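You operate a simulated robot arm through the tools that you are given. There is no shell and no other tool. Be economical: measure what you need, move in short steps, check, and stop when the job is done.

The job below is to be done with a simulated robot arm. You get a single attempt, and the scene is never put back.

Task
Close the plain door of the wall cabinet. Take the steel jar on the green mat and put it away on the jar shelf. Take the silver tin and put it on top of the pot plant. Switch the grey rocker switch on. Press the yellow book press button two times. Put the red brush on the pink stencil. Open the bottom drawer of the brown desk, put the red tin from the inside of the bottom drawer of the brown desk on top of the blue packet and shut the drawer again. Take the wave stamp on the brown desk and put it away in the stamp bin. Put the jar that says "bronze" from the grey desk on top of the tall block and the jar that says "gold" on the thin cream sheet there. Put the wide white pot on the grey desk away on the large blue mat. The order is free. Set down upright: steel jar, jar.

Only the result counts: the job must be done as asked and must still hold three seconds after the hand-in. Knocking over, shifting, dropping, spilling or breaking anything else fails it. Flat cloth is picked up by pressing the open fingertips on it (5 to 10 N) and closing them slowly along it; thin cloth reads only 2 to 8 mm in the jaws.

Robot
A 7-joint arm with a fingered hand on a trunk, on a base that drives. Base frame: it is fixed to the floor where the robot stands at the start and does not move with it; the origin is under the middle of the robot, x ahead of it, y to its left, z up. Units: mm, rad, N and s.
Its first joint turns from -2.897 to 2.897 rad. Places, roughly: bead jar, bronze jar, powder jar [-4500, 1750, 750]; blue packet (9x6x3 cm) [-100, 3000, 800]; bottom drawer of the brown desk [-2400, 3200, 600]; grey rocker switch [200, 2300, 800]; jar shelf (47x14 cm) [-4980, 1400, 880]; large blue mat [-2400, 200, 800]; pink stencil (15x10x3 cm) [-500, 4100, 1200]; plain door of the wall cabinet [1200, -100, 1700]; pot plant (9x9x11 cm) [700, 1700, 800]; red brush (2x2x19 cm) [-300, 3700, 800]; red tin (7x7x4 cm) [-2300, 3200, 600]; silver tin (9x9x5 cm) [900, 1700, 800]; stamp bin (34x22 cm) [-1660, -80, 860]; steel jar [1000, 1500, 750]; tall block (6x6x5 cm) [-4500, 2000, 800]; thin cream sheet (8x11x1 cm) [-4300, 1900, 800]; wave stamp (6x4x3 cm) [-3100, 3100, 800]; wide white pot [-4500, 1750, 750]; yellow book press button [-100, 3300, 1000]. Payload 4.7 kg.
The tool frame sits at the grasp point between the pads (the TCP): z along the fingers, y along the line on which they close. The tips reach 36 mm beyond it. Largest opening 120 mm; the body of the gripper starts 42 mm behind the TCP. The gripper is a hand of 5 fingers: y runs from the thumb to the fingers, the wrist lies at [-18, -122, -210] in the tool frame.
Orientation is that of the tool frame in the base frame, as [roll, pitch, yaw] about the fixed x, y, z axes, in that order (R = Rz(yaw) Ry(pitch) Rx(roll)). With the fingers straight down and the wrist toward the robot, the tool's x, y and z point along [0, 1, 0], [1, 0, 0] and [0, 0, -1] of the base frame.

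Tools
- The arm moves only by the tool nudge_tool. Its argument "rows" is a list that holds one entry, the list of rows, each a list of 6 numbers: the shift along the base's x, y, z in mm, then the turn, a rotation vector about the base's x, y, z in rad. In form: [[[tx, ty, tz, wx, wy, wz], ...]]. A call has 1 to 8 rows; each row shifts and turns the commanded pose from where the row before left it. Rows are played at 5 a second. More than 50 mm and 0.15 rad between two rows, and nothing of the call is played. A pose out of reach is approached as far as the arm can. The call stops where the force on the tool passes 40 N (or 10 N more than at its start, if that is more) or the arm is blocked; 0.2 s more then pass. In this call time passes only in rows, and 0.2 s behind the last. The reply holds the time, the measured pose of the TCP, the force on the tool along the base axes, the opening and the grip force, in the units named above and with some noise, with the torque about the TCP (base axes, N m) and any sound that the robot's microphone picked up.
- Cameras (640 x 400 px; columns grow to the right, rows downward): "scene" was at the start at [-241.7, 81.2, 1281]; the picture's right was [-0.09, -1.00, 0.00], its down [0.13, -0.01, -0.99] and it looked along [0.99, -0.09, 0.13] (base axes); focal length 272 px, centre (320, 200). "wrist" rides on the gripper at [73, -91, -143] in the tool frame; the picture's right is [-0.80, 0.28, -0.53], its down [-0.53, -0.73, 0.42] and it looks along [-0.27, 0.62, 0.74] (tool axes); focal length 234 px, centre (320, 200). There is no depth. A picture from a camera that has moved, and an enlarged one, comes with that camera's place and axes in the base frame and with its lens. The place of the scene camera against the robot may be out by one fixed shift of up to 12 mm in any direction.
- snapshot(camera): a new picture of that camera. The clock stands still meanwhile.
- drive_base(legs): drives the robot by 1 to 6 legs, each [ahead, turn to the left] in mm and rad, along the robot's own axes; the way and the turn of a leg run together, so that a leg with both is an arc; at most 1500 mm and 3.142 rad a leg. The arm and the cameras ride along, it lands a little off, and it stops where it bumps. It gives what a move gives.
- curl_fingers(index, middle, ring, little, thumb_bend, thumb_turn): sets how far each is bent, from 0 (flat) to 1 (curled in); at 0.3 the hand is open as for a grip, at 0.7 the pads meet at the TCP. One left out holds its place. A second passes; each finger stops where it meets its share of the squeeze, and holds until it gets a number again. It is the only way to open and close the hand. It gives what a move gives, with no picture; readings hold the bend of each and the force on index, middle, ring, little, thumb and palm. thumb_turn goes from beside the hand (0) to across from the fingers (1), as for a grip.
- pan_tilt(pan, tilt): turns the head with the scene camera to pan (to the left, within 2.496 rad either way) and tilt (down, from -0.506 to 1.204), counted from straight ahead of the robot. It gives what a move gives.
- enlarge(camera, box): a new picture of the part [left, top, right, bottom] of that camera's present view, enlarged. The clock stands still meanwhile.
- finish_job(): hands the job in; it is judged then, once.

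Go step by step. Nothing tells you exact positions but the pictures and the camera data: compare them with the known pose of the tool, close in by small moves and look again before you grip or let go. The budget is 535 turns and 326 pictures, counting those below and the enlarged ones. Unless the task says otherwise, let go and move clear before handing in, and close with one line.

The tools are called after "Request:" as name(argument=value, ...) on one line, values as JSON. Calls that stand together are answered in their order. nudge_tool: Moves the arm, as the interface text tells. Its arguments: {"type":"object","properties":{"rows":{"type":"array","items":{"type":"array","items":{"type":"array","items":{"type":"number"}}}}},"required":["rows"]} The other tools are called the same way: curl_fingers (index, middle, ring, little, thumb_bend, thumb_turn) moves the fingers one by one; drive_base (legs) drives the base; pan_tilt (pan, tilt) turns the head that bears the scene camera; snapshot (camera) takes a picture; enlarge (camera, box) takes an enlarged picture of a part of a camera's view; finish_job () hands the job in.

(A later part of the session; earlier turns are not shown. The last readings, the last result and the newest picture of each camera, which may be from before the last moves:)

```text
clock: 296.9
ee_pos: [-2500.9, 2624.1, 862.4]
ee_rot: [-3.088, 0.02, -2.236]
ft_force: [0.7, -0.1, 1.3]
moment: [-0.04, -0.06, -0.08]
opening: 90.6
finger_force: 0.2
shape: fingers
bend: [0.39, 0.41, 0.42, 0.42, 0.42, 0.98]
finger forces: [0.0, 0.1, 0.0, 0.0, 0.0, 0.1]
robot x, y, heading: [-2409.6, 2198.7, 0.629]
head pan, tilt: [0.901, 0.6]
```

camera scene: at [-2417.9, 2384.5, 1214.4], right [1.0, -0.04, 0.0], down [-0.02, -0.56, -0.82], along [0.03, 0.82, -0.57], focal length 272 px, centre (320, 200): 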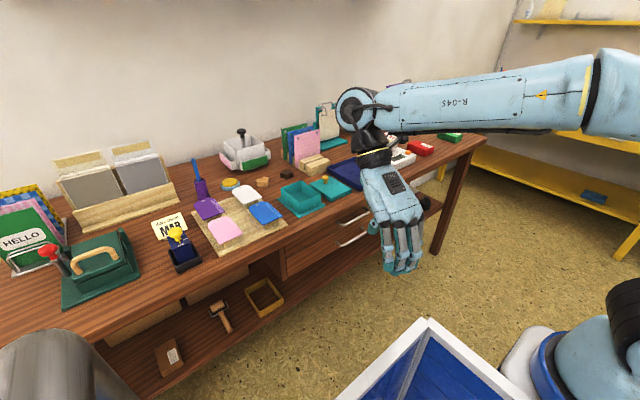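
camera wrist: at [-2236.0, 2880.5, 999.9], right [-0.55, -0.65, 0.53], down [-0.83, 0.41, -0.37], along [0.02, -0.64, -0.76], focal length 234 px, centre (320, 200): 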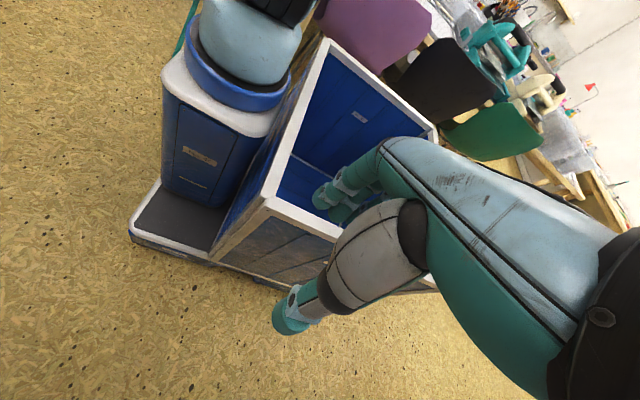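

I bring the hand in front of the drawer, tool down, then pitch 45°.

Request:
nudge_tool(rows=[[[27, 36, 0, 0, 0, 0], [27, 36, 0, 0, 0, -0.03], [27, 36, 0, 0, 0, -0.05], [27, 36, 0, 0, 0, -0.05], [27, 36, 0, 0, 0, -0.05], [27, 36, 0, 0, 0, -0.05], [27, 36, 0, 0, 0, -0.05], [27, 36, 0, 0, 0, 0]]])

Request:
nudge_tool(rows=[[[6, 14, -30, 0.09, 0.064, 0], [6, 14, -30, 0.09, 0.064, 0], [6, 14, -30, 0.09, 0.064, 0], [6, 14, -30, 0.09, 0.064, 0], [6, 14, -30, 0.09, 0.064, 0], [6, 14, -30, 0.09, 0.064, 0], [6, 14, -30, 0.09, 0.064, 0]]])

Request:
snapshot(camera="wrist")

```text
clock: 298.7
ee_pos: [-2285.4, 2913.5, 864.2]
ee_rot: [-3.088, 0.02, -2.516]
ft_force: [-0.3, -0.2, 0.5]
moment: [0.0, 0.03, 0.03]
opening: 90.5
finger_force: 0.1
shape: fingers
bend: [0.39, 0.41, 0.42, 0.42, 0.42, 0.98]
finger forces: [0.1, 0.0, 0.0, 0.1, 0.1, 0.1]
robot x, y, heading: [-2407.9, 2201.3, 0.632]
head pan, tilt: [0.901, 0.6]
```

```text
clock: 300.3
ee_pos: [-2243.8, 3006.5, 668.9]
ee_rot: [2.453, 0.025, -2.532]
ft_force: [2.8, -16.9, 10.8]
moment: [0.8, 0.27, 0.21]
opening: 97.0
finger_force: 13.7
shape: fingers
bend: [0.35, 0.49, 0.38, 0.42, 0.42, 0.98]
finger forces: [4.0, 16.1, 6.1, 0.0, 0.0, 0.1]
robot x, y, heading: [-2404.9, 2200.4, 0.632]
head pan, tilt: [0.901, 0.6]
stopped in row 7: the force on the tool passed its limit at 60 N (the readings are from after the stop); the commanded pose is now the measured one
```

```text
191 pictures are left
camera wrist: at [-2212.0, 2830.3, 720.7], right [0.71, 0.36, 0.6], down [0.62, 0.07, -0.78], along [-0.32, 0.93, -0.17], focal length 234 px, centre (320, 200)
```

wrist: 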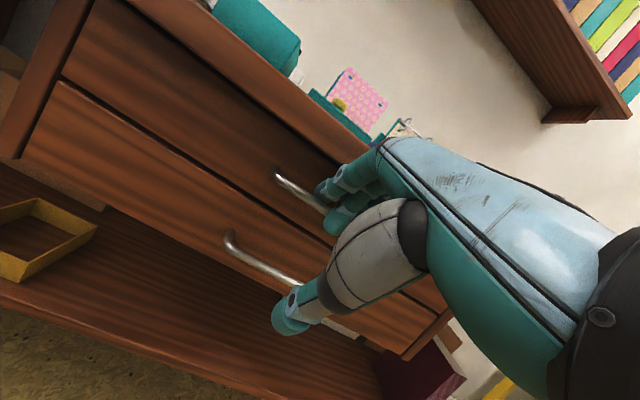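

The fingers touched the upper handle. I back off, close the hand more, and come in lower.

Request:
nudge_tool(rows=[[[15, -20, 0, 0, 0, 0], [15, -20, 0, 0, 0, 0], [12, -16, 0, 0, 0, 0]]])

Request:
curl_fingers(index=0.54, middle=0.54, ring=0.54, little=0.54, thumb_bend=0.45)

Request:
snapshot(camera="wrist")

```text
clock: 301.1
ee_pos: [-2203.0, 2950.1, 668.3]
ee_rot: [2.458, 0.023, -2.529]
ft_force: [-0.2, -0.5, 1.2]
moment: [0.0, 0.0, -0.02]
opening: 90.8
finger_force: 0.1
shape: fingers
bend: [0.39, 0.41, 0.42, 0.42, 0.42, 0.98]
finger forces: [0.0, 0.1, 0.1, 0.0, 0.0, 0.0]
robot x, y, heading: [-2405.7, 2194.3, 0.636]
head pan, tilt: [0.901, 0.6]
```

```text
clock: 302.1
ee_pos: [-2202.4, 2949.1, 667.9]
ee_rot: [2.455, 0.023, -2.53]
ft_force: [0.2, 0.0, 0.2]
moment: [0.0, -0.01, -0.01]
opening: 65.0
finger_force: 0.1
shape: fingers
bend: [0.54, 0.54, 0.54, 0.54, 0.45, 0.98]
finger forces: [0.0, 0.1, 0.1, 0.1, 0.0, 0.0]
robot x, y, heading: [-2409.0, 2199.1, 0.63]
head pan, tilt: [0.901, 0.6]
```

```text
190 pictures are left
camera wrist: at [-2170.8, 2775.1, 719.7], right [0.71, 0.36, 0.6], down [0.62, 0.07, -0.78], along [-0.32, 0.93, -0.17], focal length 234 px, centre (320, 200)
```

wrist: 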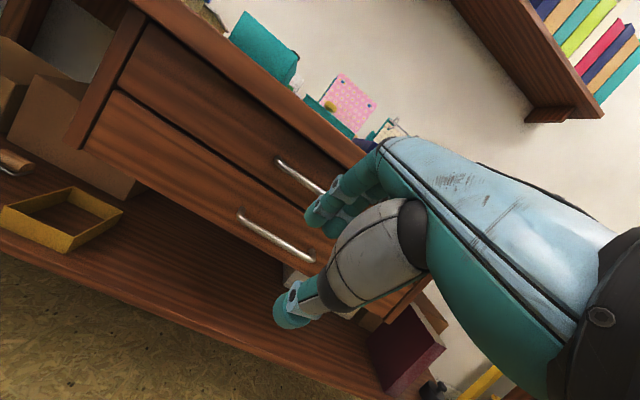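

The bar is at about [-2289, 3076, 576]. I pitch the fingers more forward while lowering, still at a distance.

Request:
nudge_tool(rows=[[[0, 0, -17, 0.104, 0.075, 0], [0, 0, -17, 0.104, 0.075, 0], [0, 0, -17, 0.104, 0.075, 0], [0, 0, -16, 0.104, 0.075, 0]]])

Request:
snapshot(camera="wrist")

Request:
pan_tilt(pan=0.9, tilt=0.75)

Request:
snapshot(camera="scene")

```text
clock: 303.1
ee_pos: [-2202.6, 2951.6, 601.4]
ee_rot: [1.938, 0.014, -2.539]
ft_force: [0.4, 1.1, 0.3]
moment: [-0.01, -0.03, 0.04]
opening: 64.6
finger_force: 0.1
shape: fingers
bend: [0.54, 0.54, 0.54, 0.54, 0.45, 0.98]
finger forces: [0.1, 0.0, 0.0, 0.0, 0.0, 0.1]
robot x, y, heading: [-2408.9, 2197.1, 0.63]
head pan, tilt: [0.901, 0.6]
```

```text
189 pictures are left
camera wrist: at [-2167.9, 2772.1, 567.2], right [0.88, 0.13, 0.46], down [0.37, 0.42, -0.83], along [-0.3, 0.9, 0.32], focal length 234 px, centre (320, 200)
```

wrist: 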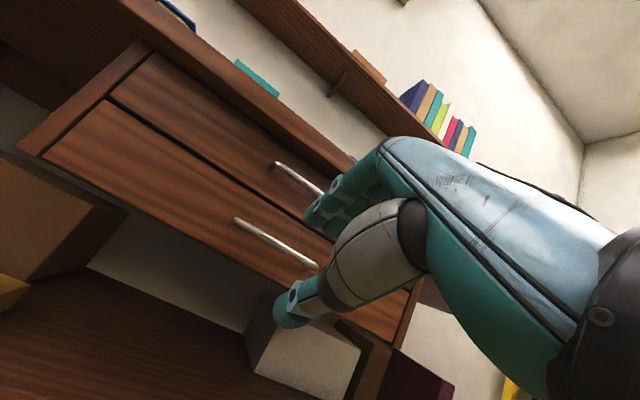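

```text
clock: 303.8
ee_pos: [-2202.6, 2950.1, 601.3]
ee_rot: [1.944, 0.014, -2.542]
ft_force: [0.7, 0.0, -0.1]
moment: [0.01, 0.02, 0.03]
opening: 64.9
finger_force: 0.1
shape: fingers
bend: [0.54, 0.54, 0.54, 0.54, 0.45, 0.98]
finger forces: [0.1, 0.1, 0.0, 0.0, 0.0, 0.0]
robot x, y, heading: [-2408.2, 2198.7, 0.632]
head pan, tilt: [0.901, 0.75]
```

```text
188 pictures are left
camera scene: at [-2716.4, 2161.2, 1201.6], right [1.0, -0.04, 0.0], down [-0.03, -0.68, -0.73], along [0.03, 0.73, -0.68], focal length 272 px, centre (320, 200)
```

scene: 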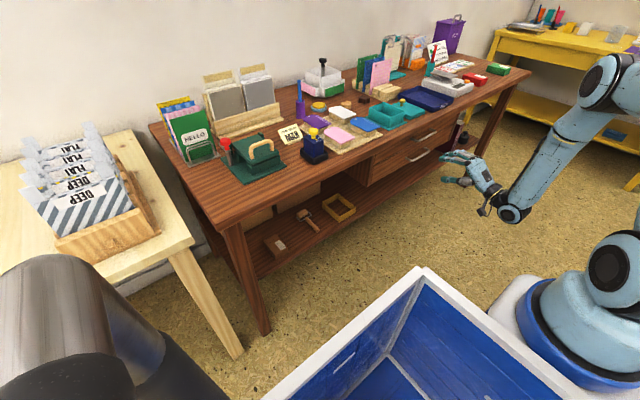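

Reachable now. With three wrist views the bar centre comes to about [-2284, 3058, 588]. I advance straight toward it, stopping short to check.

Request:
nudge_tool(rows=[[[-18, 24, -1, 0, 0, 0], [-18, 24, -1, 0, 0, 0], [-12, 16, -1, 0, 0, 0]]])

Request:
snapshot(camera="wrist")

Request:
enlarge(camera="scene", box=[360, 100, 500, 220])

```text
clock: 304.6
ee_pos: [-2250.0, 3014.1, 598.1]
ee_rot: [1.941, 0.012, -2.541]
ft_force: [-0.5, -0.7, 0.1]
moment: [0.02, 0.02, -0.01]
opening: 65.1
finger_force: 0.0
shape: fingers
bend: [0.54, 0.54, 0.54, 0.54, 0.45, 0.98]
finger forces: [0.1, 0.0, 0.0, 0.0, 0.0, 0.1]
robot x, y, heading: [-2410.8, 2199.4, 0.628]
head pan, tilt: [0.901, 0.75]
```

```text
187 pictures are left
camera wrist: at [-2215.6, 2835.1, 564.6], right [0.88, 0.13, 0.46], down [0.37, 0.41, -0.83], along [-0.3, 0.9, 0.31], focal length 234 px, centre (320, 200)
```

wrist: 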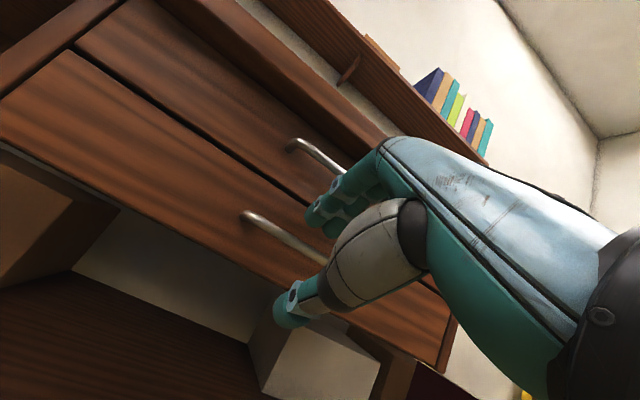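

```text
3.33 times, centred on (430, 160) of scene
camera zoom: at [-2716.4, 2161.4, 1201.5], right [1.0, -0.04, 0.0], down [-0.03, -0.68, -0.73], along [0.03, 0.73, -0.68], focal length 906 px, centre (-47, 333)
```

zoom: 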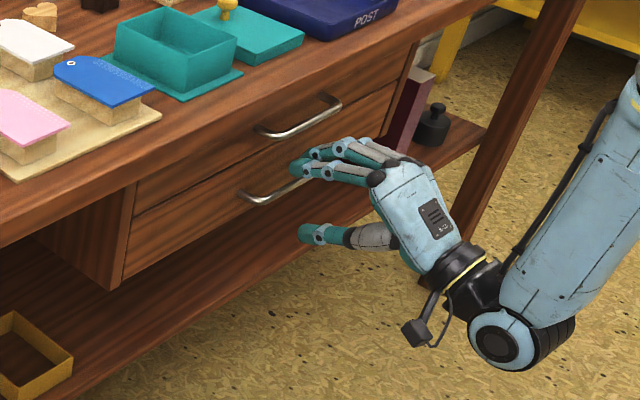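

The bar lies right between fingers and thumb. I advance the last 45 mm gently.

Request:
nudge_tool(rows=[[[-12, 16, 0, 0, 0, 0], [-8, 11, 0, 0, 0, 0], [-6, 8, 0, 0, 0, 0]]])

Request:
enlarge(camera="scene", box=[360, 100, 500, 220])

```text
clock: 305.2
ee_pos: [-2264.6, 3036.7, 597.5]
ee_rot: [1.938, 0.009, -2.543]
ft_force: [5.9, -14.6, 2.9]
moment: [0.36, 0.23, 0.37]
opening: 60.8
finger_force: 8.3
shape: fingers
bend: [0.57, 0.54, 0.54, 0.54, 0.45, 0.98]
finger forces: [15.3, 1.3, 0.1, 0.0, 0.0, 0.0]
robot x, y, heading: [-2409.0, 2201.0, 0.624]
head pan, tilt: [0.901, 0.75]
stopped in row 3: the force on the tool passed its limit at 50 N (the readings are from after the stop); the commanded pose is now the measured one
```

```text
3.33 times, centred on (430, 160) of scene
camera zoom: at [-2716.5, 2161.7, 1201.6], right [1.0, -0.04, 0.0], down [-0.03, -0.68, -0.73], along [0.03, 0.73, -0.68], focal length 906 px, centre (-47, 333)
```

zoom: 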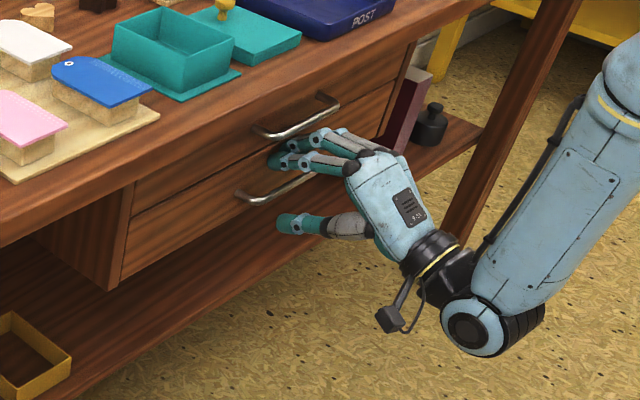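

The index tip reached the drawer front just above the bar. I close the fingers around the bar now.

Request:
nudge_tool(rows=[[[1.5, -2, 0, 0, 0, 0]]])

Request:
curl_fingers(index=0.68, middle=0.68, ring=0.68, little=0.68, thumb_bend=0.62)

Request:
enlarge(camera="scene", box=[360, 100, 500, 220])

Request:
snapshot(camera="wrist")

```text
clock: 305.6
ee_pos: [-2266.1, 3036.6, 598.1]
ee_rot: [1.941, 0.01, -2.539]
ft_force: [1.4, -1.6, -1.9]
moment: [0.02, -0.01, 0.05]
opening: 61.3
finger_force: 0.6
shape: fingers
bend: [0.56, 0.54, 0.54, 0.54, 0.45, 0.98]
finger forces: [2.1, 0.1, 0.0, 0.0, 0.0, 0.1]
robot x, y, heading: [-2411.4, 2199.2, 0.626]
head pan, tilt: [0.901, 0.75]
```

```text
clock: 306.6
ee_pos: [-2265.9, 3037.1, 597.9]
ee_rot: [1.937, 0.01, -2.543]
ft_force: [0.5, 0.3, -0.7]
moment: [0.02, -0.01, 0.03]
opening: 19.0
finger_force: 0.4
shape: fingers
bend: [0.68, 0.68, 0.68, 0.68, 0.62, 0.98]
finger forces: [0.2, 0.2, 0.2, 0.1, 0.0, 0.0]
robot x, y, heading: [-2409.0, 2198.3, 0.631]
head pan, tilt: [0.901, 0.75]
```

```text
3.33 times, centred on (430, 160) of scene
camera zoom: at [-2716.5, 2161.8, 1201.5], right [1.0, -0.04, 0.0], down [-0.03, -0.68, -0.73], along [0.03, 0.73, -0.68], focal length 906 px, centre (-47, 333)
```

zoom: 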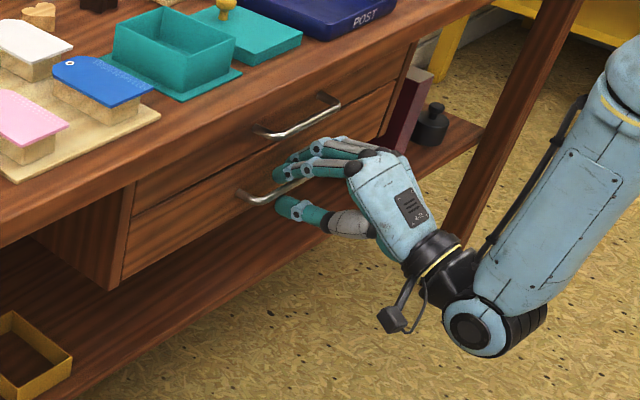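

```text
183 pictures are left
camera wrist: at [-2231.2, 2857.0, 563.8], right [0.88, 0.13, 0.46], down [0.37, 0.41, -0.83], along [-0.3, 0.9, 0.32], focal length 234 px, centre (320, 200)
```

wrist: 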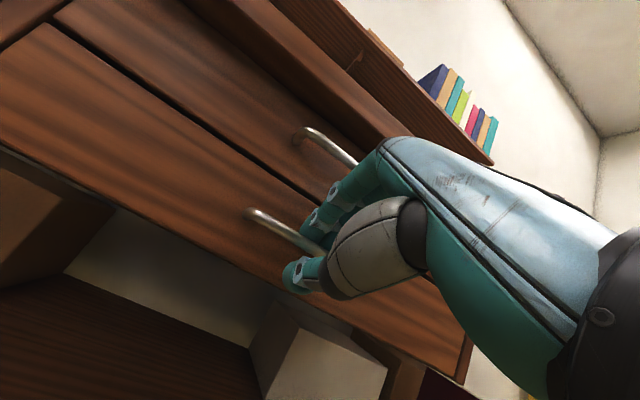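

The bar runs into the hand between thumb and fingers. I close fully on it.

Request:
curl_fingers(index=0.78, middle=0.78, ring=0.78, little=0.78, thumb_bend=0.7)

Request:
nudge_tool(rows=[[[6, -8, 0, 0, 0, 0], [6, -8, 0, 0, 0, 0]]])

Request:
enlarge(camera="scene", box=[360, 100, 500, 220])

```text
clock: 307.6
ee_pos: [-2263.8, 3036.2, 599.4]
ee_rot: [1.939, 0.012, -2.545]
ft_force: [5.2, 5.8, 21.6]
moment: [0.42, -0.49, -0.06]
opening: 1.9
finger_force: 11.5
shape: fingers
bend: [0.77, 0.77, 0.77, 0.79, 0.67, 0.97]
finger forces: [0.0, 5.3, 9.6, 7.5, 1.2, 0.0]
robot x, y, heading: [-2409.2, 2198.1, 0.627]
head pan, tilt: [0.901, 0.75]
```

```text
clock: 308.2
ee_pos: [-2254.0, 3020.4, 598.6]
ee_rot: [1.938, 0.011, -2.542]
ft_force: [4.1, 3.4, 21.9]
moment: [0.47, -0.53, -0.19]
opening: 1.9
finger_force: 12.1
shape: fingers
bend: [0.77, 0.77, 0.77, 0.79, 0.67, 0.97]
finger forces: [0.1, 5.0, 9.3, 10.0, 0.2, 0.0]
robot x, y, heading: [-2410.0, 2200.5, 0.637]
head pan, tilt: [0.901, 0.75]
```

```text
3.33 times, centred on (430, 160) of scene
camera zoom: at [-2716.5, 2161.2, 1201.5], right [1.0, -0.04, 0.0], down [-0.03, -0.68, -0.73], along [0.03, 0.73, -0.68], focal length 906 px, centre (-47, 333)
```

zoom: 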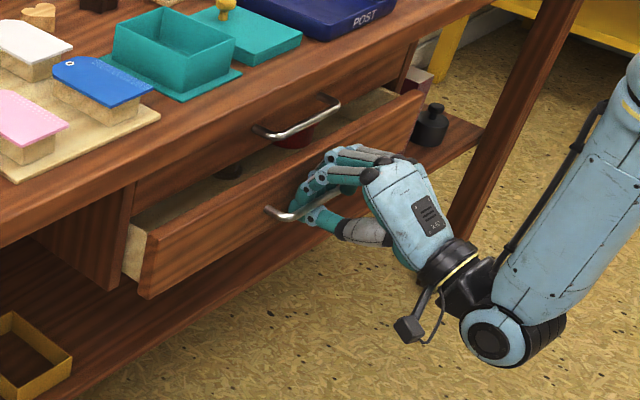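

The drawer opens and the red tin is visible inside. I keep pulling.

Request:
nudge_tool(rows=[[[15, -20, 0, 0, 0, 0], [15, -20, 0, 0, 0, 0], [15, -20, 0, 0, 0, 0], [15, -20, 0, 0, 0, 0]]])

Request:
enlarge(camera="scene", box=[360, 100, 500, 220])

```text
clock: 309.2
ee_pos: [-2193.4, 2939.3, 597.6]
ee_rot: [1.939, 0.01, -2.542]
ft_force: [-1.6, -2.0, 19.3]
moment: [0.39, -0.45, -0.13]
opening: 1.8
finger_force: 12.1
shape: fingers
bend: [0.77, 0.77, 0.77, 0.79, 0.67, 0.97]
finger forces: [0.2, 4.6, 8.3, 10.3, 0.1, 0.0]
robot x, y, heading: [-2411.7, 2198.7, 0.632]
head pan, tilt: [0.901, 0.75]
```

```text
3.33 times, centred on (430, 160) of scene
camera zoom: at [-2716.7, 2161.0, 1201.5], right [1.0, -0.04, 0.0], down [-0.03, -0.68, -0.73], along [0.03, 0.73, -0.68], focal length 906 px, centre (-47, 333)
```

zoom: 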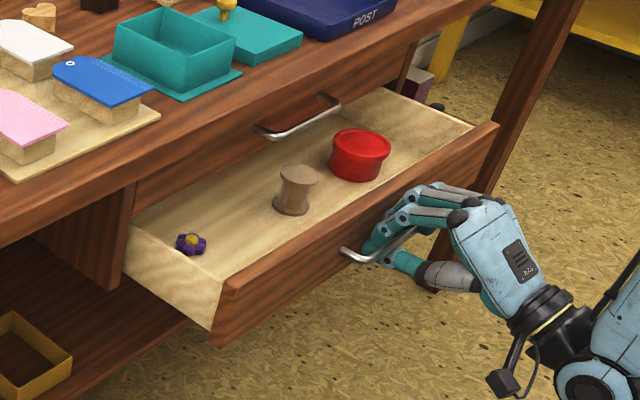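

The drawer is open about 150 mm. I pull about 60 mm more.

Request:
nudge_tool(rows=[[[15, -20, 0, 0, 0, 0], [15, -20, 0, 0, 0, 0], [6, -8, 0, 0, 0, 0]]])

Request:
snapshot(camera="scene")

```text
clock: 310.0
ee_pos: [-2157.2, 2889.2, 598.6]
ee_rot: [1.938, 0.01, -2.542]
ft_force: [-6.3, -5.1, 15.5]
moment: [0.21, -0.35, -0.03]
opening: 1.9
finger_force: 10.9
shape: fingers
bend: [0.77, 0.77, 0.77, 0.79, 0.67, 0.97]
finger forces: [0.0, 4.5, 8.3, 8.5, 0.3, 0.0]
robot x, y, heading: [-2408.3, 2199.6, 0.626]
head pan, tilt: [0.901, 0.75]
```

```text
180 pictures are left
camera scene: at [-2716.8, 2161.1, 1201.5], right [1.0, -0.04, 0.0], down [-0.03, -0.68, -0.73], along [0.03, 0.73, -0.68], focal length 272 px, centre (320, 200)
```

scene: 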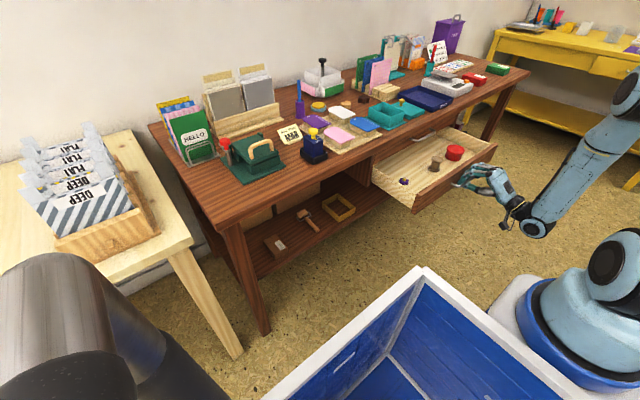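

Open about 200 mm. I release the bar and back off.

Request:
curl_fingers(index=0.5, middle=0.5, ring=0.5, little=0.5, thumb_bend=0.4)

Request:
nudge_tool(rows=[[[12, -16, 0, 0, 0, 0], [18, -24, 0, 0, 0, 0], [18, -24, 10, 0, 0, 0]]])

Request:
enlarge(camera="scene", box=[360, 110, 520, 230])

```text
clock: 311.0
ee_pos: [-2156.8, 2890.2, 597.5]
ee_rot: [1.939, 0.01, -2.544]
ft_force: [0.1, 0.0, 0.1]
moment: [-0.01, -0.02, 0.0]
opening: 77.5
finger_force: 0.0
shape: fingers
bend: [0.5, 0.5, 0.5, 0.5, 0.4, 0.97]
finger forces: [0.1, 0.1, 0.0, 0.0, 0.0, 0.0]
robot x, y, heading: [-2410.3, 2198.1, 0.628]
head pan, tilt: [0.901, 0.75]
```

```text
clock: 311.8
ee_pos: [-2110.3, 2827.7, 607.7]
ee_rot: [1.939, 0.01, -2.54]
ft_force: [0.2, -0.7, -0.3]
moment: [0.01, 0.01, -0.01]
opening: 77.4
finger_force: 0.1
shape: fingers
bend: [0.5, 0.5, 0.5, 0.5, 0.4, 0.97]
finger forces: [0.1, 0.0, 0.1, 0.0, 0.0, 0.0]
robot x, y, heading: [-2407.0, 2199.7, 0.635]
head pan, tilt: [0.901, 0.75]
```

```text
3.33 times, centred on (440, 170) of scene
camera zoom: at [-2716.5, 2161.6, 1201.5], right [1.0, -0.04, 0.0], down [-0.03, -0.68, -0.73], along [0.03, 0.73, -0.68], focal length 906 px, centre (-80, 300)
```

zoom: 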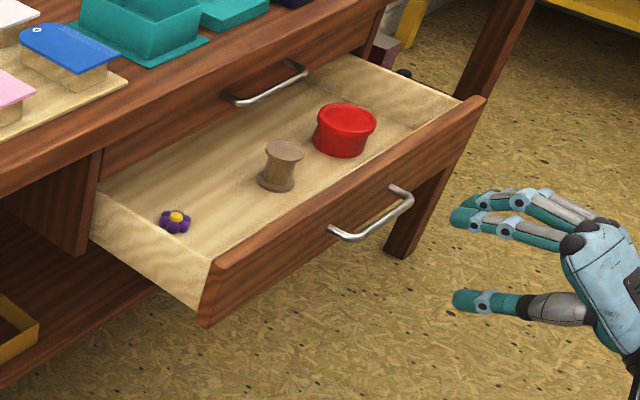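

The drawer stays open; the red tin, a wooden spool and a flower are inside. I raise the hand and point it down to look at the tin with the wrist camera.

Request:
nudge_tool(rows=[[[0, 0, 28, -0.11, -0.08, 0], [0, 0, 28, -0.11, -0.08, 0], [0, 0, 28, -0.11, -0.08, 0], [0, 0, 28, -0.11, -0.08, 0], [0, 0, 28, -0.11, -0.08, 0], [0, 0, 28, -0.11, -0.08, 0], [0, 0, 28, -0.11, -0.08, 0], [0, 0, 28, -0.11, -0.08, 0]]])

Request:
nudge_tool(rows=[[[-5, 20, 0, -0.086, -0.063, 0], [-12, 40, 0, 0, 0, 0], [-12, 40, 0, 0, 0, 0], [-12, 40, 0, 0, 0, 0]]])

Request:
snapshot(camera="wrist")

```text
clock: 313.6
ee_pos: [-2109.1, 2828.7, 831.4]
ee_rot: [3.028, 0.031, -2.518]
ft_force: [-0.7, -0.5, -0.6]
moment: [-0.03, 0.0, 0.03]
opening: 77.6
finger_force: 0.1
shape: fingers
bend: [0.5, 0.5, 0.5, 0.5, 0.4, 0.98]
finger forces: [0.1, 0.0, 0.0, 0.0, 0.0, 0.0]
robot x, y, heading: [-2406.1, 2199.7, 0.625]
head pan, tilt: [0.901, 0.75]
```

```text
clock: 314.6
ee_pos: [-2148.9, 2966.7, 831.6]
ee_rot: [3.132, 0.03, -2.516]
ft_force: [0.6, -0.6, 1.4]
moment: [0.02, -0.01, -0.02]
opening: 77.9
finger_force: 0.1
shape: fingers
bend: [0.5, 0.5, 0.5, 0.5, 0.4, 0.98]
finger forces: [0.1, 0.1, 0.0, 0.1, 0.0, 0.0]
robot x, y, heading: [-2409.2, 2200.2, 0.63]
head pan, tilt: [0.901, 0.75]
```

```text
178 pictures are left
camera wrist: at [-2158.5, 2847.5, 972.6], right [0.48, 0.68, 0.55], down [0.87, -0.27, -0.41], along [-0.13, 0.68, -0.72], focal length 234 px, centre (320, 200)
```

wrist: 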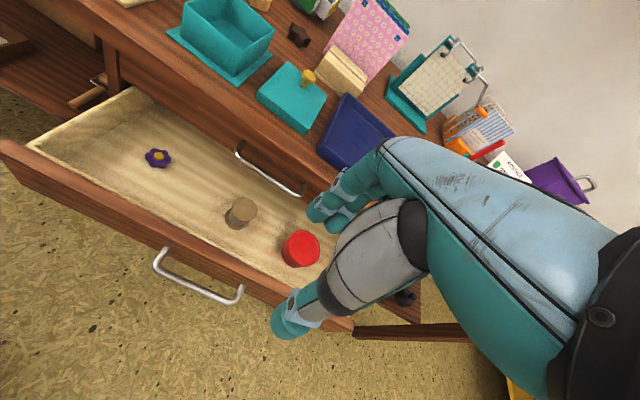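

The tin's top centre is at about [-2154, 3100, 605], a bit close to the desk front. I will draw the drawer out further by hooking the fingertips behind its front panel.

Request:
curl_fingers(index=0.6, middle=0.6, ring=0.6, little=0.6, thumb_bend=0.65)

Request:
nudge_tool(rows=[[[-38, -18, 0, 0, 0, 0], [-38, -18, 0, 0, 0, 0], [-39, -18, 0, 0, 0, 0], [0, 0, -45, 0, 0, 0], [0, 0, -45, 0, 0, 0]]])

Request:
snapshot(camera="wrist")

Request:
enlarge(camera="scene", box=[340, 90, 520, 220])

```text
clock: 315.6
ee_pos: [-2149.5, 2967.9, 831.8]
ee_rot: [3.133, 0.032, -2.514]
ft_force: [-0.5, 0.2, 0.4]
moment: [-0.04, 0.03, -0.01]
opening: 26.3
finger_force: 0.1
shape: fingers
bend: [0.6, 0.6, 0.6, 0.6, 0.65, 0.98]
finger forces: [0.0, 0.0, 0.1, 0.0, 0.0, 0.1]
robot x, y, heading: [-2411.9, 2200.4, 0.629]
head pan, tilt: [0.901, 0.75]
```

```text
clock: 316.8
ee_pos: [-2265.3, 2915.2, 741.7]
ee_rot: [3.133, 0.034, -2.516]
ft_force: [-1.1, 0.4, 0.0]
moment: [0.03, -0.03, 0.02]
opening: 26.1
finger_force: 0.1
shape: fingers
bend: [0.6, 0.6, 0.6, 0.6, 0.65, 0.98]
finger forces: [0.1, 0.1, 0.0, 0.0, 0.0, 0.0]
robot x, y, heading: [-2411.6, 2197.8, 0.629]
head pan, tilt: [0.901, 0.75]
```

```text
177 pictures are left
camera wrist: at [-2273.5, 2794.1, 882.0], right [0.48, 0.68, 0.55], down [0.87, -0.27, -0.41], along [-0.13, 0.68, -0.72], focal length 234 px, centre (320, 200)
```

wrist: 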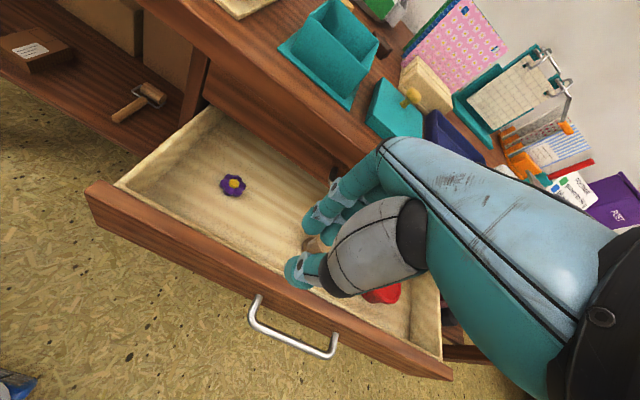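

```text
3.08 times, centred on (430, 155) of scene
camera zoom: at [-2716.6, 2161.6, 1201.5], right [1.0, -0.04, 0.0], down [-0.03, -0.68, -0.73], along [0.03, 0.73, -0.68], focal length 837 px, centre (-18, 338)
```

zoom: 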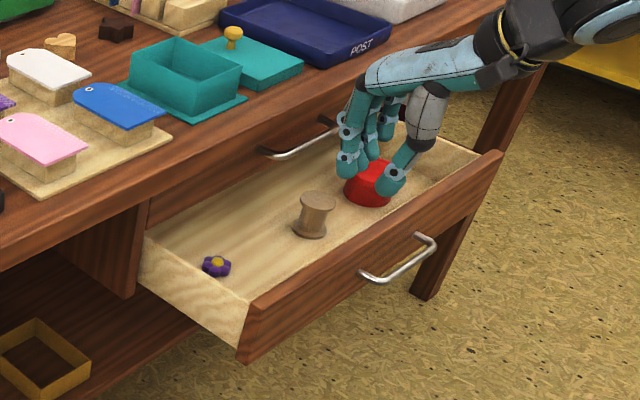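

The front panel is right below the hand; I shift 45 mm inward before descending.

Request:
nudge_tool(rows=[[[-30, 34, 0, 0, 0, 0], [0, 0, -45, 0, 0, 0], [0, 0, -40, 0, 0, 0]]])

Request:
snapshot(camera="wrist")

Request:
enlarge(camera="scene", box=[340, 90, 520, 220])

```text
clock: 317.6
ee_pos: [-2296.3, 2948.9, 656.2]
ee_rot: [3.134, 0.031, -2.513]
ft_force: [0.5, -0.5, 1.4]
moment: [0.02, -0.01, 0.0]
opening: 25.8
finger_force: 0.0
shape: fingers
bend: [0.6, 0.6, 0.6, 0.6, 0.65, 0.98]
finger forces: [0.0, 0.0, 0.0, 0.0, 0.1, 0.0]
robot x, y, heading: [-2412.0, 2197.2, 0.63]
head pan, tilt: [0.901, 0.75]
```

```text
175 pictures are left
camera wrist: at [-2305.1, 2827.2, 796.5], right [0.48, 0.68, 0.55], down [0.87, -0.27, -0.41], along [-0.13, 0.68, -0.72], focal length 234 px, centre (320, 200)
```

wrist: 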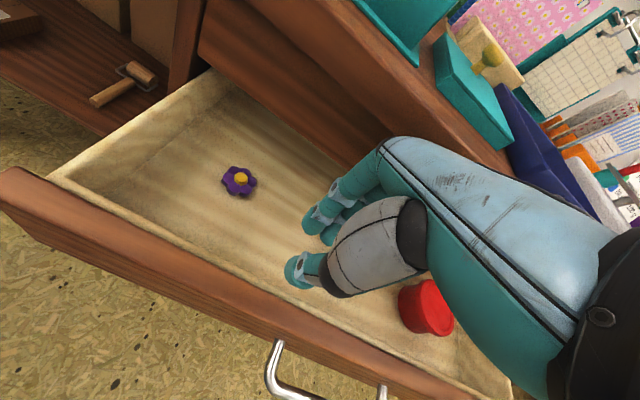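

```text
3.08 times, centred on (430, 155) of scene
camera zoom: at [-2716.6, 2161.6, 1201.5], right [1.0, -0.04, 0.0], down [-0.03, -0.68, -0.73], along [0.03, 0.73, -0.68], focal length 837 px, centre (-18, 338)
```

zoom: 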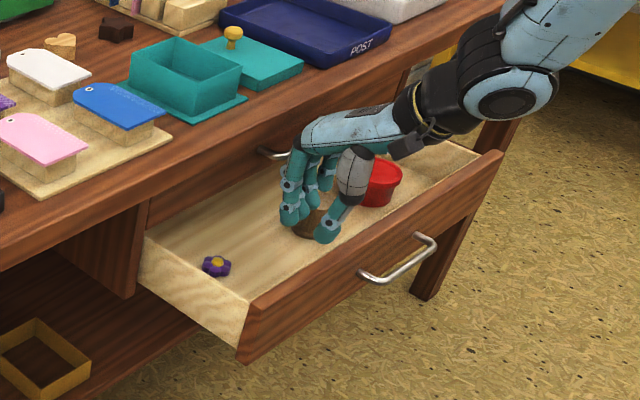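

I move toward the panel first, then down a little, and pull.

Request:
nudge_tool(rows=[[[10, -14, 0, 0, 0, 0], [0, 0, -14, 0, 0, 0]]])

Request:
nudge_tool(rows=[[[12, -16, 0, 0, 0, 0], [12, -16, 0, 0, 0, 0], [12, -16, 0, 0, 0, 0]]])

Request:
enlarge(camera="scene", box=[340, 90, 520, 220])

```text
clock: 318.2
ee_pos: [-2285.9, 2933.2, 641.9]
ee_rot: [3.133, 0.031, -2.515]
ft_force: [-0.2, -0.5, 0.1]
moment: [-0.01, 0.0, 0.0]
opening: 25.6
finger_force: 0.1
shape: fingers
bend: [0.6, 0.6, 0.6, 0.6, 0.65, 0.98]
finger forces: [0.0, 0.0, 0.0, 0.0, 0.1, 0.1]
robot x, y, heading: [-2404.5, 2198.3, 0.634]
head pan, tilt: [0.901, 0.75]
```

```text
clock: 319.0
ee_pos: [-2249.7, 2885.2, 641.8]
ee_rot: [3.134, 0.032, -2.512]
ft_force: [0.5, 0.0, -0.8]
moment: [-0.02, 0.0, -0.03]
opening: 25.6
finger_force: 0.2
shape: fingers
bend: [0.6, 0.6, 0.6, 0.6, 0.65, 0.98]
finger forces: [0.0, 0.1, 0.0, 0.0, 0.1, 0.0]
robot x, y, heading: [-2408.2, 2203.9, 0.627]
head pan, tilt: [0.901, 0.75]
```

```text
3.08 times, centred on (430, 155) of scene
camera zoom: at [-2716.5, 2161.8, 1201.5], right [1.0, -0.04, 0.0], down [-0.03, -0.68, -0.73], along [0.03, 0.73, -0.68], focal length 837 px, centre (-18, 338)
```

zoom: 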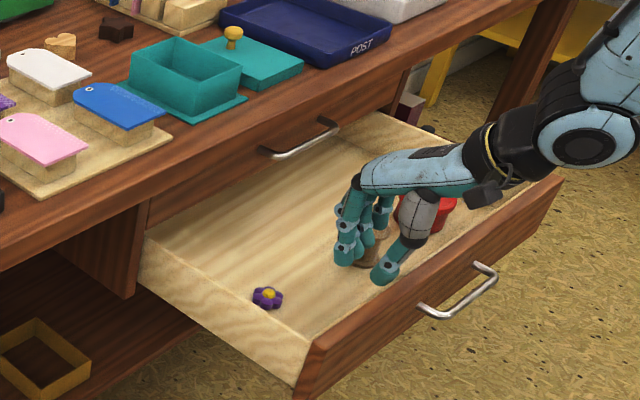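

The drawer follows easily. A little more, then I lift out.

Request:
nudge_tool(rows=[[[10, -14, 0, 0, 0, 0], [10, -14, 0, 0, 0, 0], [-10, 14, 0, 0, 0, 0], [0, 0, 40, 0, 0, 0], [0, 0, 45, 0, 0, 0], [0, 0, 45, 0, 0, 0]]])

Request:
snapshot(camera="wrist")

Request:
enlarge(camera="scene", box=[340, 90, 520, 220])

```text
clock: 320.4
ee_pos: [-2239.7, 2872.7, 771.8]
ee_rot: [3.136, 0.031, -2.514]
ft_force: [-0.5, 0.4, -0.6]
moment: [-0.02, 0.01, -0.02]
opening: 25.6
finger_force: 0.1
shape: fingers
bend: [0.6, 0.6, 0.6, 0.6, 0.65, 0.98]
finger forces: [0.0, 0.0, 0.0, 0.0, 0.0, 0.0]
robot x, y, heading: [-2409.0, 2198.6, 0.624]
head pan, tilt: [0.901, 0.75]
```

```text
172 pictures are left
camera wrist: at [-2248.2, 2752.0, 912.7], right [0.48, 0.69, 0.55], down [0.87, -0.27, -0.41], along [-0.13, 0.68, -0.72], focal length 234 px, centre (320, 200)
```

wrist: 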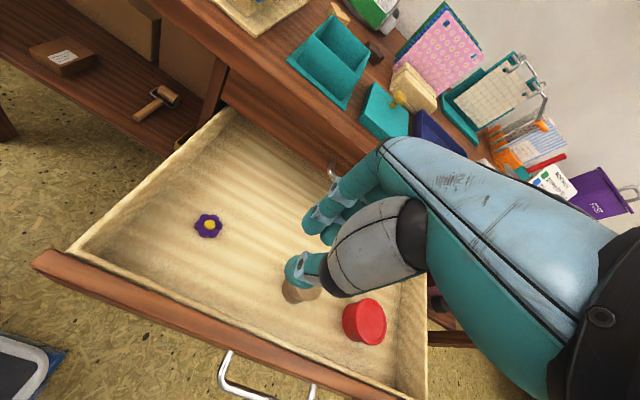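

```text
3.08 times, centred on (430, 155) of scene
camera zoom: at [-2716.4, 2162.0, 1201.6], right [1.0, -0.04, 0.0], down [-0.03, -0.68, -0.73], along [0.03, 0.73, -0.68], focal length 837 px, centre (-18, 338)
```

zoom: 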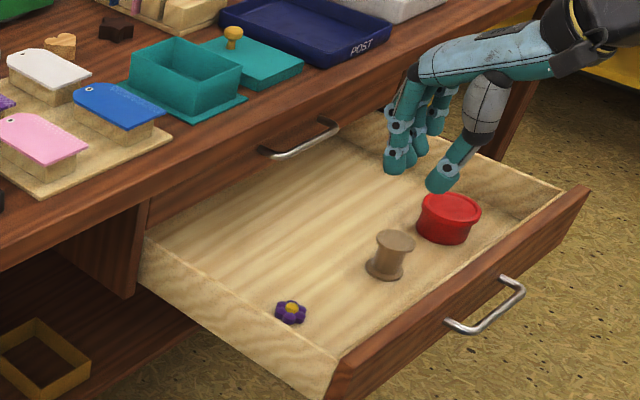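

The drawer is wide open; the tin is at about [-2091, 3014], top z 605. I turn the hand about 45° so the thumb clears the front panel, and move above the tin.

Request:
curl_fingers(index=0.3, middle=0.3, ring=0.35, little=0.4, thumb_bend=0.33)

Request:
nudge_tool(rows=[[[25, 23, 0, 0, 0, 0.13], [25, 23, 0, 0, 0, 0.13], [25, 23, 0, 0, 0, 0.13], [25, 24, 0, 0, 0, 0.13], [25, 24, 0, 0, 0, 0.13], [24, 24, 0, 0, 0, 0.135]]])

Request:
snapshot(camera="wrist")

```text
clock: 321.4
ee_pos: [-2239.7, 2872.4, 771.9]
ee_rot: [3.133, 0.032, -2.513]
ft_force: [-1.0, 1.0, 0.7]
moment: [-0.03, 0.01, -0.02]
opening: 117.5
finger_force: 0.0
shape: fingers
bend: [0.3, 0.3, 0.35, 0.4, 0.33, 0.98]
finger forces: [0.1, 0.0, 0.1, 0.0, 0.1, 0.0]
robot x, y, heading: [-2408.9, 2199.1, 0.633]
head pan, tilt: [0.901, 0.75]
```

```text
clock: 322.8
ee_pos: [-2090.6, 3012.7, 772.8]
ee_rot: [3.134, 0.031, -1.728]
ft_force: [0.2, 0.8, 1.0]
moment: [0.0, 0.0, -0.02]
opening: 117.6
finger_force: 0.1
shape: fingers
bend: [0.3, 0.3, 0.35, 0.4, 0.33, 0.98]
finger forces: [0.0, 0.0, 0.0, 0.0, 0.1, 0.0]
robot x, y, heading: [-2405.5, 2197.1, 0.627]
head pan, tilt: [0.901, 0.75]
```

```text
170 pictures are left
camera wrist: at [-2011.6, 2921.7, 913.4], right [-0.15, 0.82, 0.55], down [0.81, 0.42, -0.41], along [-0.57, 0.38, -0.72], focal length 234 px, centre (320, 200)
```

wrist: 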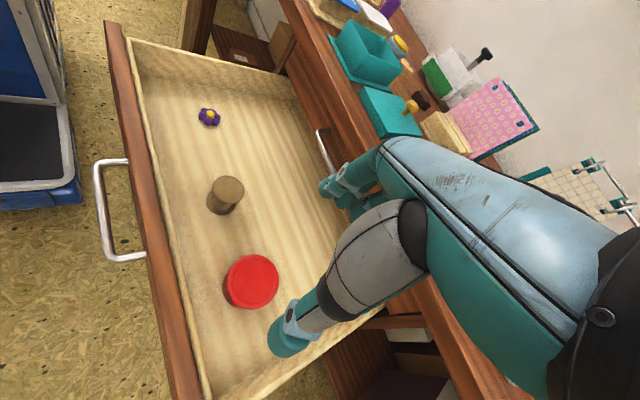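

Tin centre about [-2087, 3008], with enough room to the panel. I descend.

Request:
nudge_tool(rows=[[[3, -4, -45, 0, 0, 0], [0, 0, -45, 0, 0, 0]]])

Request:
snapshot(camera="wrist")

```text
clock: 323.4
ee_pos: [-2088.2, 3009.7, 684.7]
ee_rot: [3.135, 0.033, -1.729]
ft_force: [0.6, 0.6, 0.6]
moment: [0.05, -0.01, -0.03]
opening: 117.6
finger_force: 0.0
shape: fingers
bend: [0.3, 0.3, 0.35, 0.4, 0.33, 0.98]
finger forces: [0.1, 0.0, 0.0, 0.0, 0.0, 0.0]
robot x, y, heading: [-2406.6, 2197.7, 0.632]
head pan, tilt: [0.901, 0.75]
```

```text
169 pictures are left
camera wrist: at [-2007.9, 2918.7, 825.1], right [-0.15, 0.82, 0.55], down [0.81, 0.42, -0.41], along [-0.57, 0.39, -0.72], focal length 234 px, centre (320, 200)
```

wrist: 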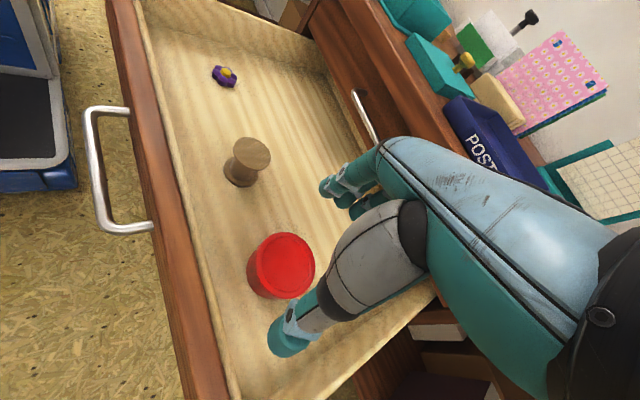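

Request:
nudge_tool(rows=[[[2, 1, -40, 0, 0, 0], [0, 0, -36, 0, 0, 0]]])

Request:
curl_fingers(index=0.42, middle=0.42, ring=0.45, little=0.45, thumb_bend=0.42)

Request:
snapshot(camera="wrist")

```text
clock: 324.0
ee_pos: [-2085.9, 3010.3, 608.2]
ee_rot: [3.133, 0.034, -1.731]
ft_force: [-1.3, 0.5, 0.6]
moment: [-0.04, -0.01, 0.02]
opening: 117.9
finger_force: 0.0
shape: fingers
bend: [0.3, 0.3, 0.35, 0.4, 0.33, 0.98]
finger forces: [0.0, 0.0, 0.1, 0.0, 0.1, 0.0]
robot x, y, heading: [-2411.1, 2199.5, 0.631]
head pan, tilt: [0.901, 0.75]
```

```text
clock: 325.0
ee_pos: [-2087.3, 3009.3, 607.8]
ee_rot: [3.132, 0.031, -1.729]
ft_force: [0.3, -0.1, -0.4]
moment: [-0.04, 0.0, 0.01]
opening: 87.7
finger_force: 0.1
shape: fingers
bend: [0.42, 0.42, 0.45, 0.45, 0.42, 0.98]
finger forces: [0.0, 0.0, 0.0, 0.1, 0.0, 0.0]
robot x, y, heading: [-2409.7, 2196.1, 0.63]
head pan, tilt: [0.901, 0.75]
```

```text
168 pictures are left
camera wrist: at [-2007.2, 2919.6, 748.0], right [-0.15, 0.82, 0.55], down [0.81, 0.42, -0.41], along [-0.57, 0.38, -0.72], focal length 234 px, centre (320, 200)
```

wrist: 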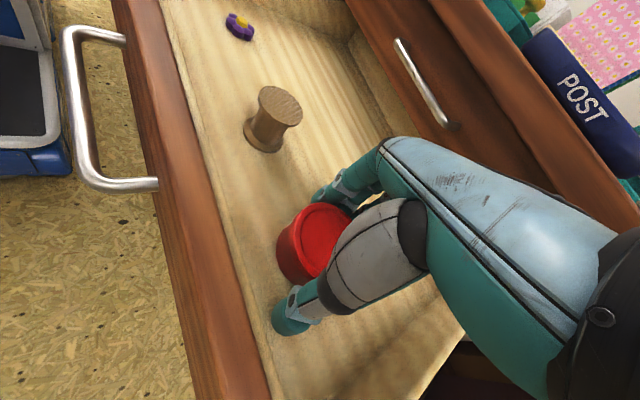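

Request:
curl_fingers(index=0.48, middle=0.48, ring=0.5, little=0.48, thumb_bend=0.48)

Request:
curl_fingers(index=0.54, middle=0.54, ring=0.56, little=0.5, thumb_bend=0.54)

Request:
enlarge(camera="wrist", box=[230, 160, 410, 340])

```text
clock: 326.0
ee_pos: [-2084.7, 3011.3, 607.2]
ee_rot: [3.134, 0.031, -1.73]
ft_force: [0.2, 0.1, -0.6]
moment: [-0.04, 0.01, 0.0]
opening: 71.1
finger_force: 0.7
shape: fingers
bend: [0.47, 0.48, 0.5, 0.48, 0.47, 0.98]
finger forces: [0.7, 0.0, 0.1, 0.0, 0.7, 0.0]
robot x, y, heading: [-2406.0, 2198.5, 0.628]
head pan, tilt: [0.901, 0.75]
```

```text
clock: 327.0
ee_pos: [-2086.5, 3010.6, 606.4]
ee_rot: [3.132, 0.031, -1.732]
ft_force: [-0.5, 0.6, -0.5]
moment: [0.01, 0.04, 0.01]
opening: 65.1
finger_force: 7.5
shape: fingers
bend: [0.5, 0.52, 0.56, 0.5, 0.5, 0.97]
finger forces: [5.6, 2.1, 0.0, 0.0, 7.1, 0.0]
robot x, y, heading: [-2409.3, 2198.2, 0.627]
head pan, tilt: [0.901, 0.75]
```

```text
2.22 times, centred on (320, 250) of wrist
camera zoom: at [-2007.2, 2919.6, 748.0], right [-0.15, 0.82, 0.55], down [0.81, 0.42, -0.41], along [-0.57, 0.38, -0.72], focal length 520 px, centre (320, 89)
```

zoom: 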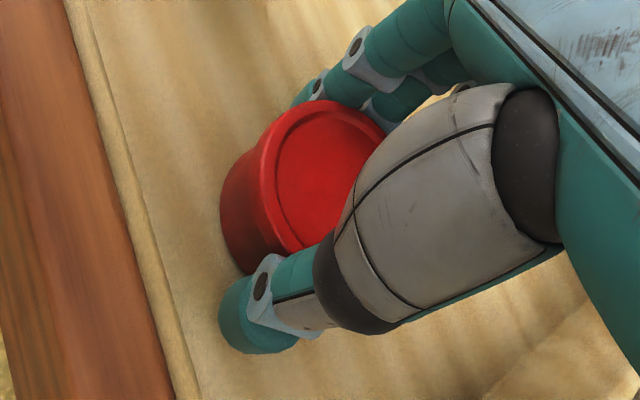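

Good hold. I firm up a bit and lift.

Request:
curl_fingers(index=0.58, middle=0.59, ring=0.6, thumb_bend=0.58)

Request:
nudge_tool(rows=[[[0, 0, 20, 0, 0, 0], [0, 0, 40, 0, 0, 0], [0, 0, 45, 0, 0, 0], [0, 0, 45, 0, 0, 0], [0, 0, 45, 0, 0, 0], [0, 0, 40, 0, 0, 0]]])

Request:
snapshot(camera="wrist")

Request:
snapshot(camera="scene")

```text
clock: 328.0
ee_pos: [-2086.9, 3010.5, 607.3]
ee_rot: [3.132, 0.03, -1.73]
ft_force: [-1.1, -0.1, 1.9]
moment: [0.03, 0.09, -0.02]
opening: 63.4
finger_force: 12.1
shape: fingers
bend: [0.51, 0.54, 0.6, 0.5, 0.51, 0.97]
finger forces: [7.4, 5.4, 0.0, 0.0, 12.2, 0.1]
robot x, y, heading: [-2410.4, 2197.3, 0.629]
head pan, tilt: [0.901, 0.75]
```

```text
clock: 329.4
ee_pos: [-2083.7, 3009.8, 842.1]
ee_rot: [3.133, 0.029, -1.73]
ft_force: [0.6, 1.4, -2.5]
moment: [0.0, 0.04, 0.04]
opening: 62.9
finger_force: 11.8
shape: fingers
bend: [0.51, 0.55, 0.6, 0.5, 0.51, 0.97]
finger forces: [7.1, 4.8, 0.0, 0.0, 12.3, 0.0]
robot x, y, heading: [-2410.9, 2198.9, 0.626]
head pan, tilt: [0.901, 0.75]
```

```text
166 pictures are left
camera wrist: at [-2005.6, 2919.2, 982.4], right [-0.15, 0.82, 0.55], down [0.81, 0.42, -0.41], along [-0.57, 0.38, -0.72], focal length 234 px, centre (320, 200)
```

wrist: 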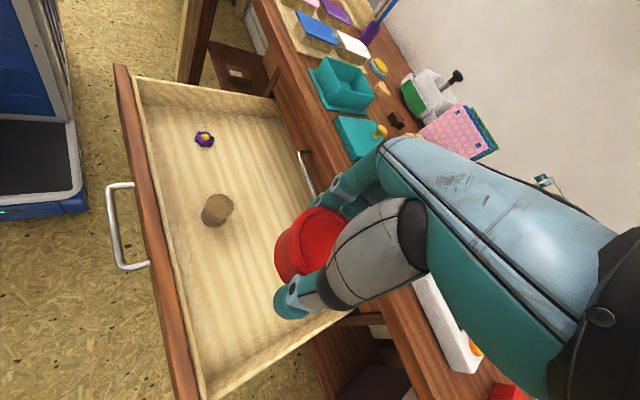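

```text
165 pictures are left
camera scene: at [-2716.4, 2162.1, 1201.6], right [1.0, -0.04, 0.0], down [-0.03, -0.68, -0.73], along [0.03, 0.73, -0.68], focal length 272 px, centre (320, 200)
```

scene: 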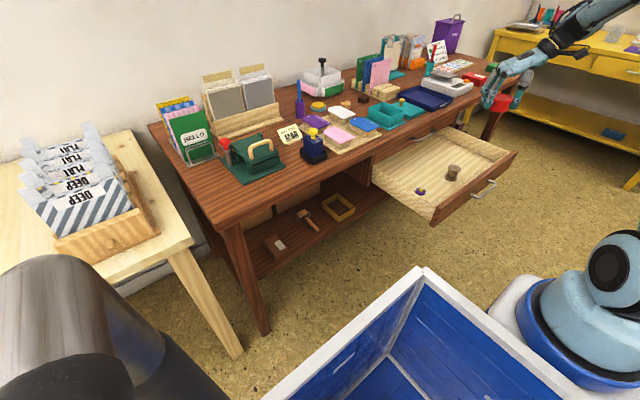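

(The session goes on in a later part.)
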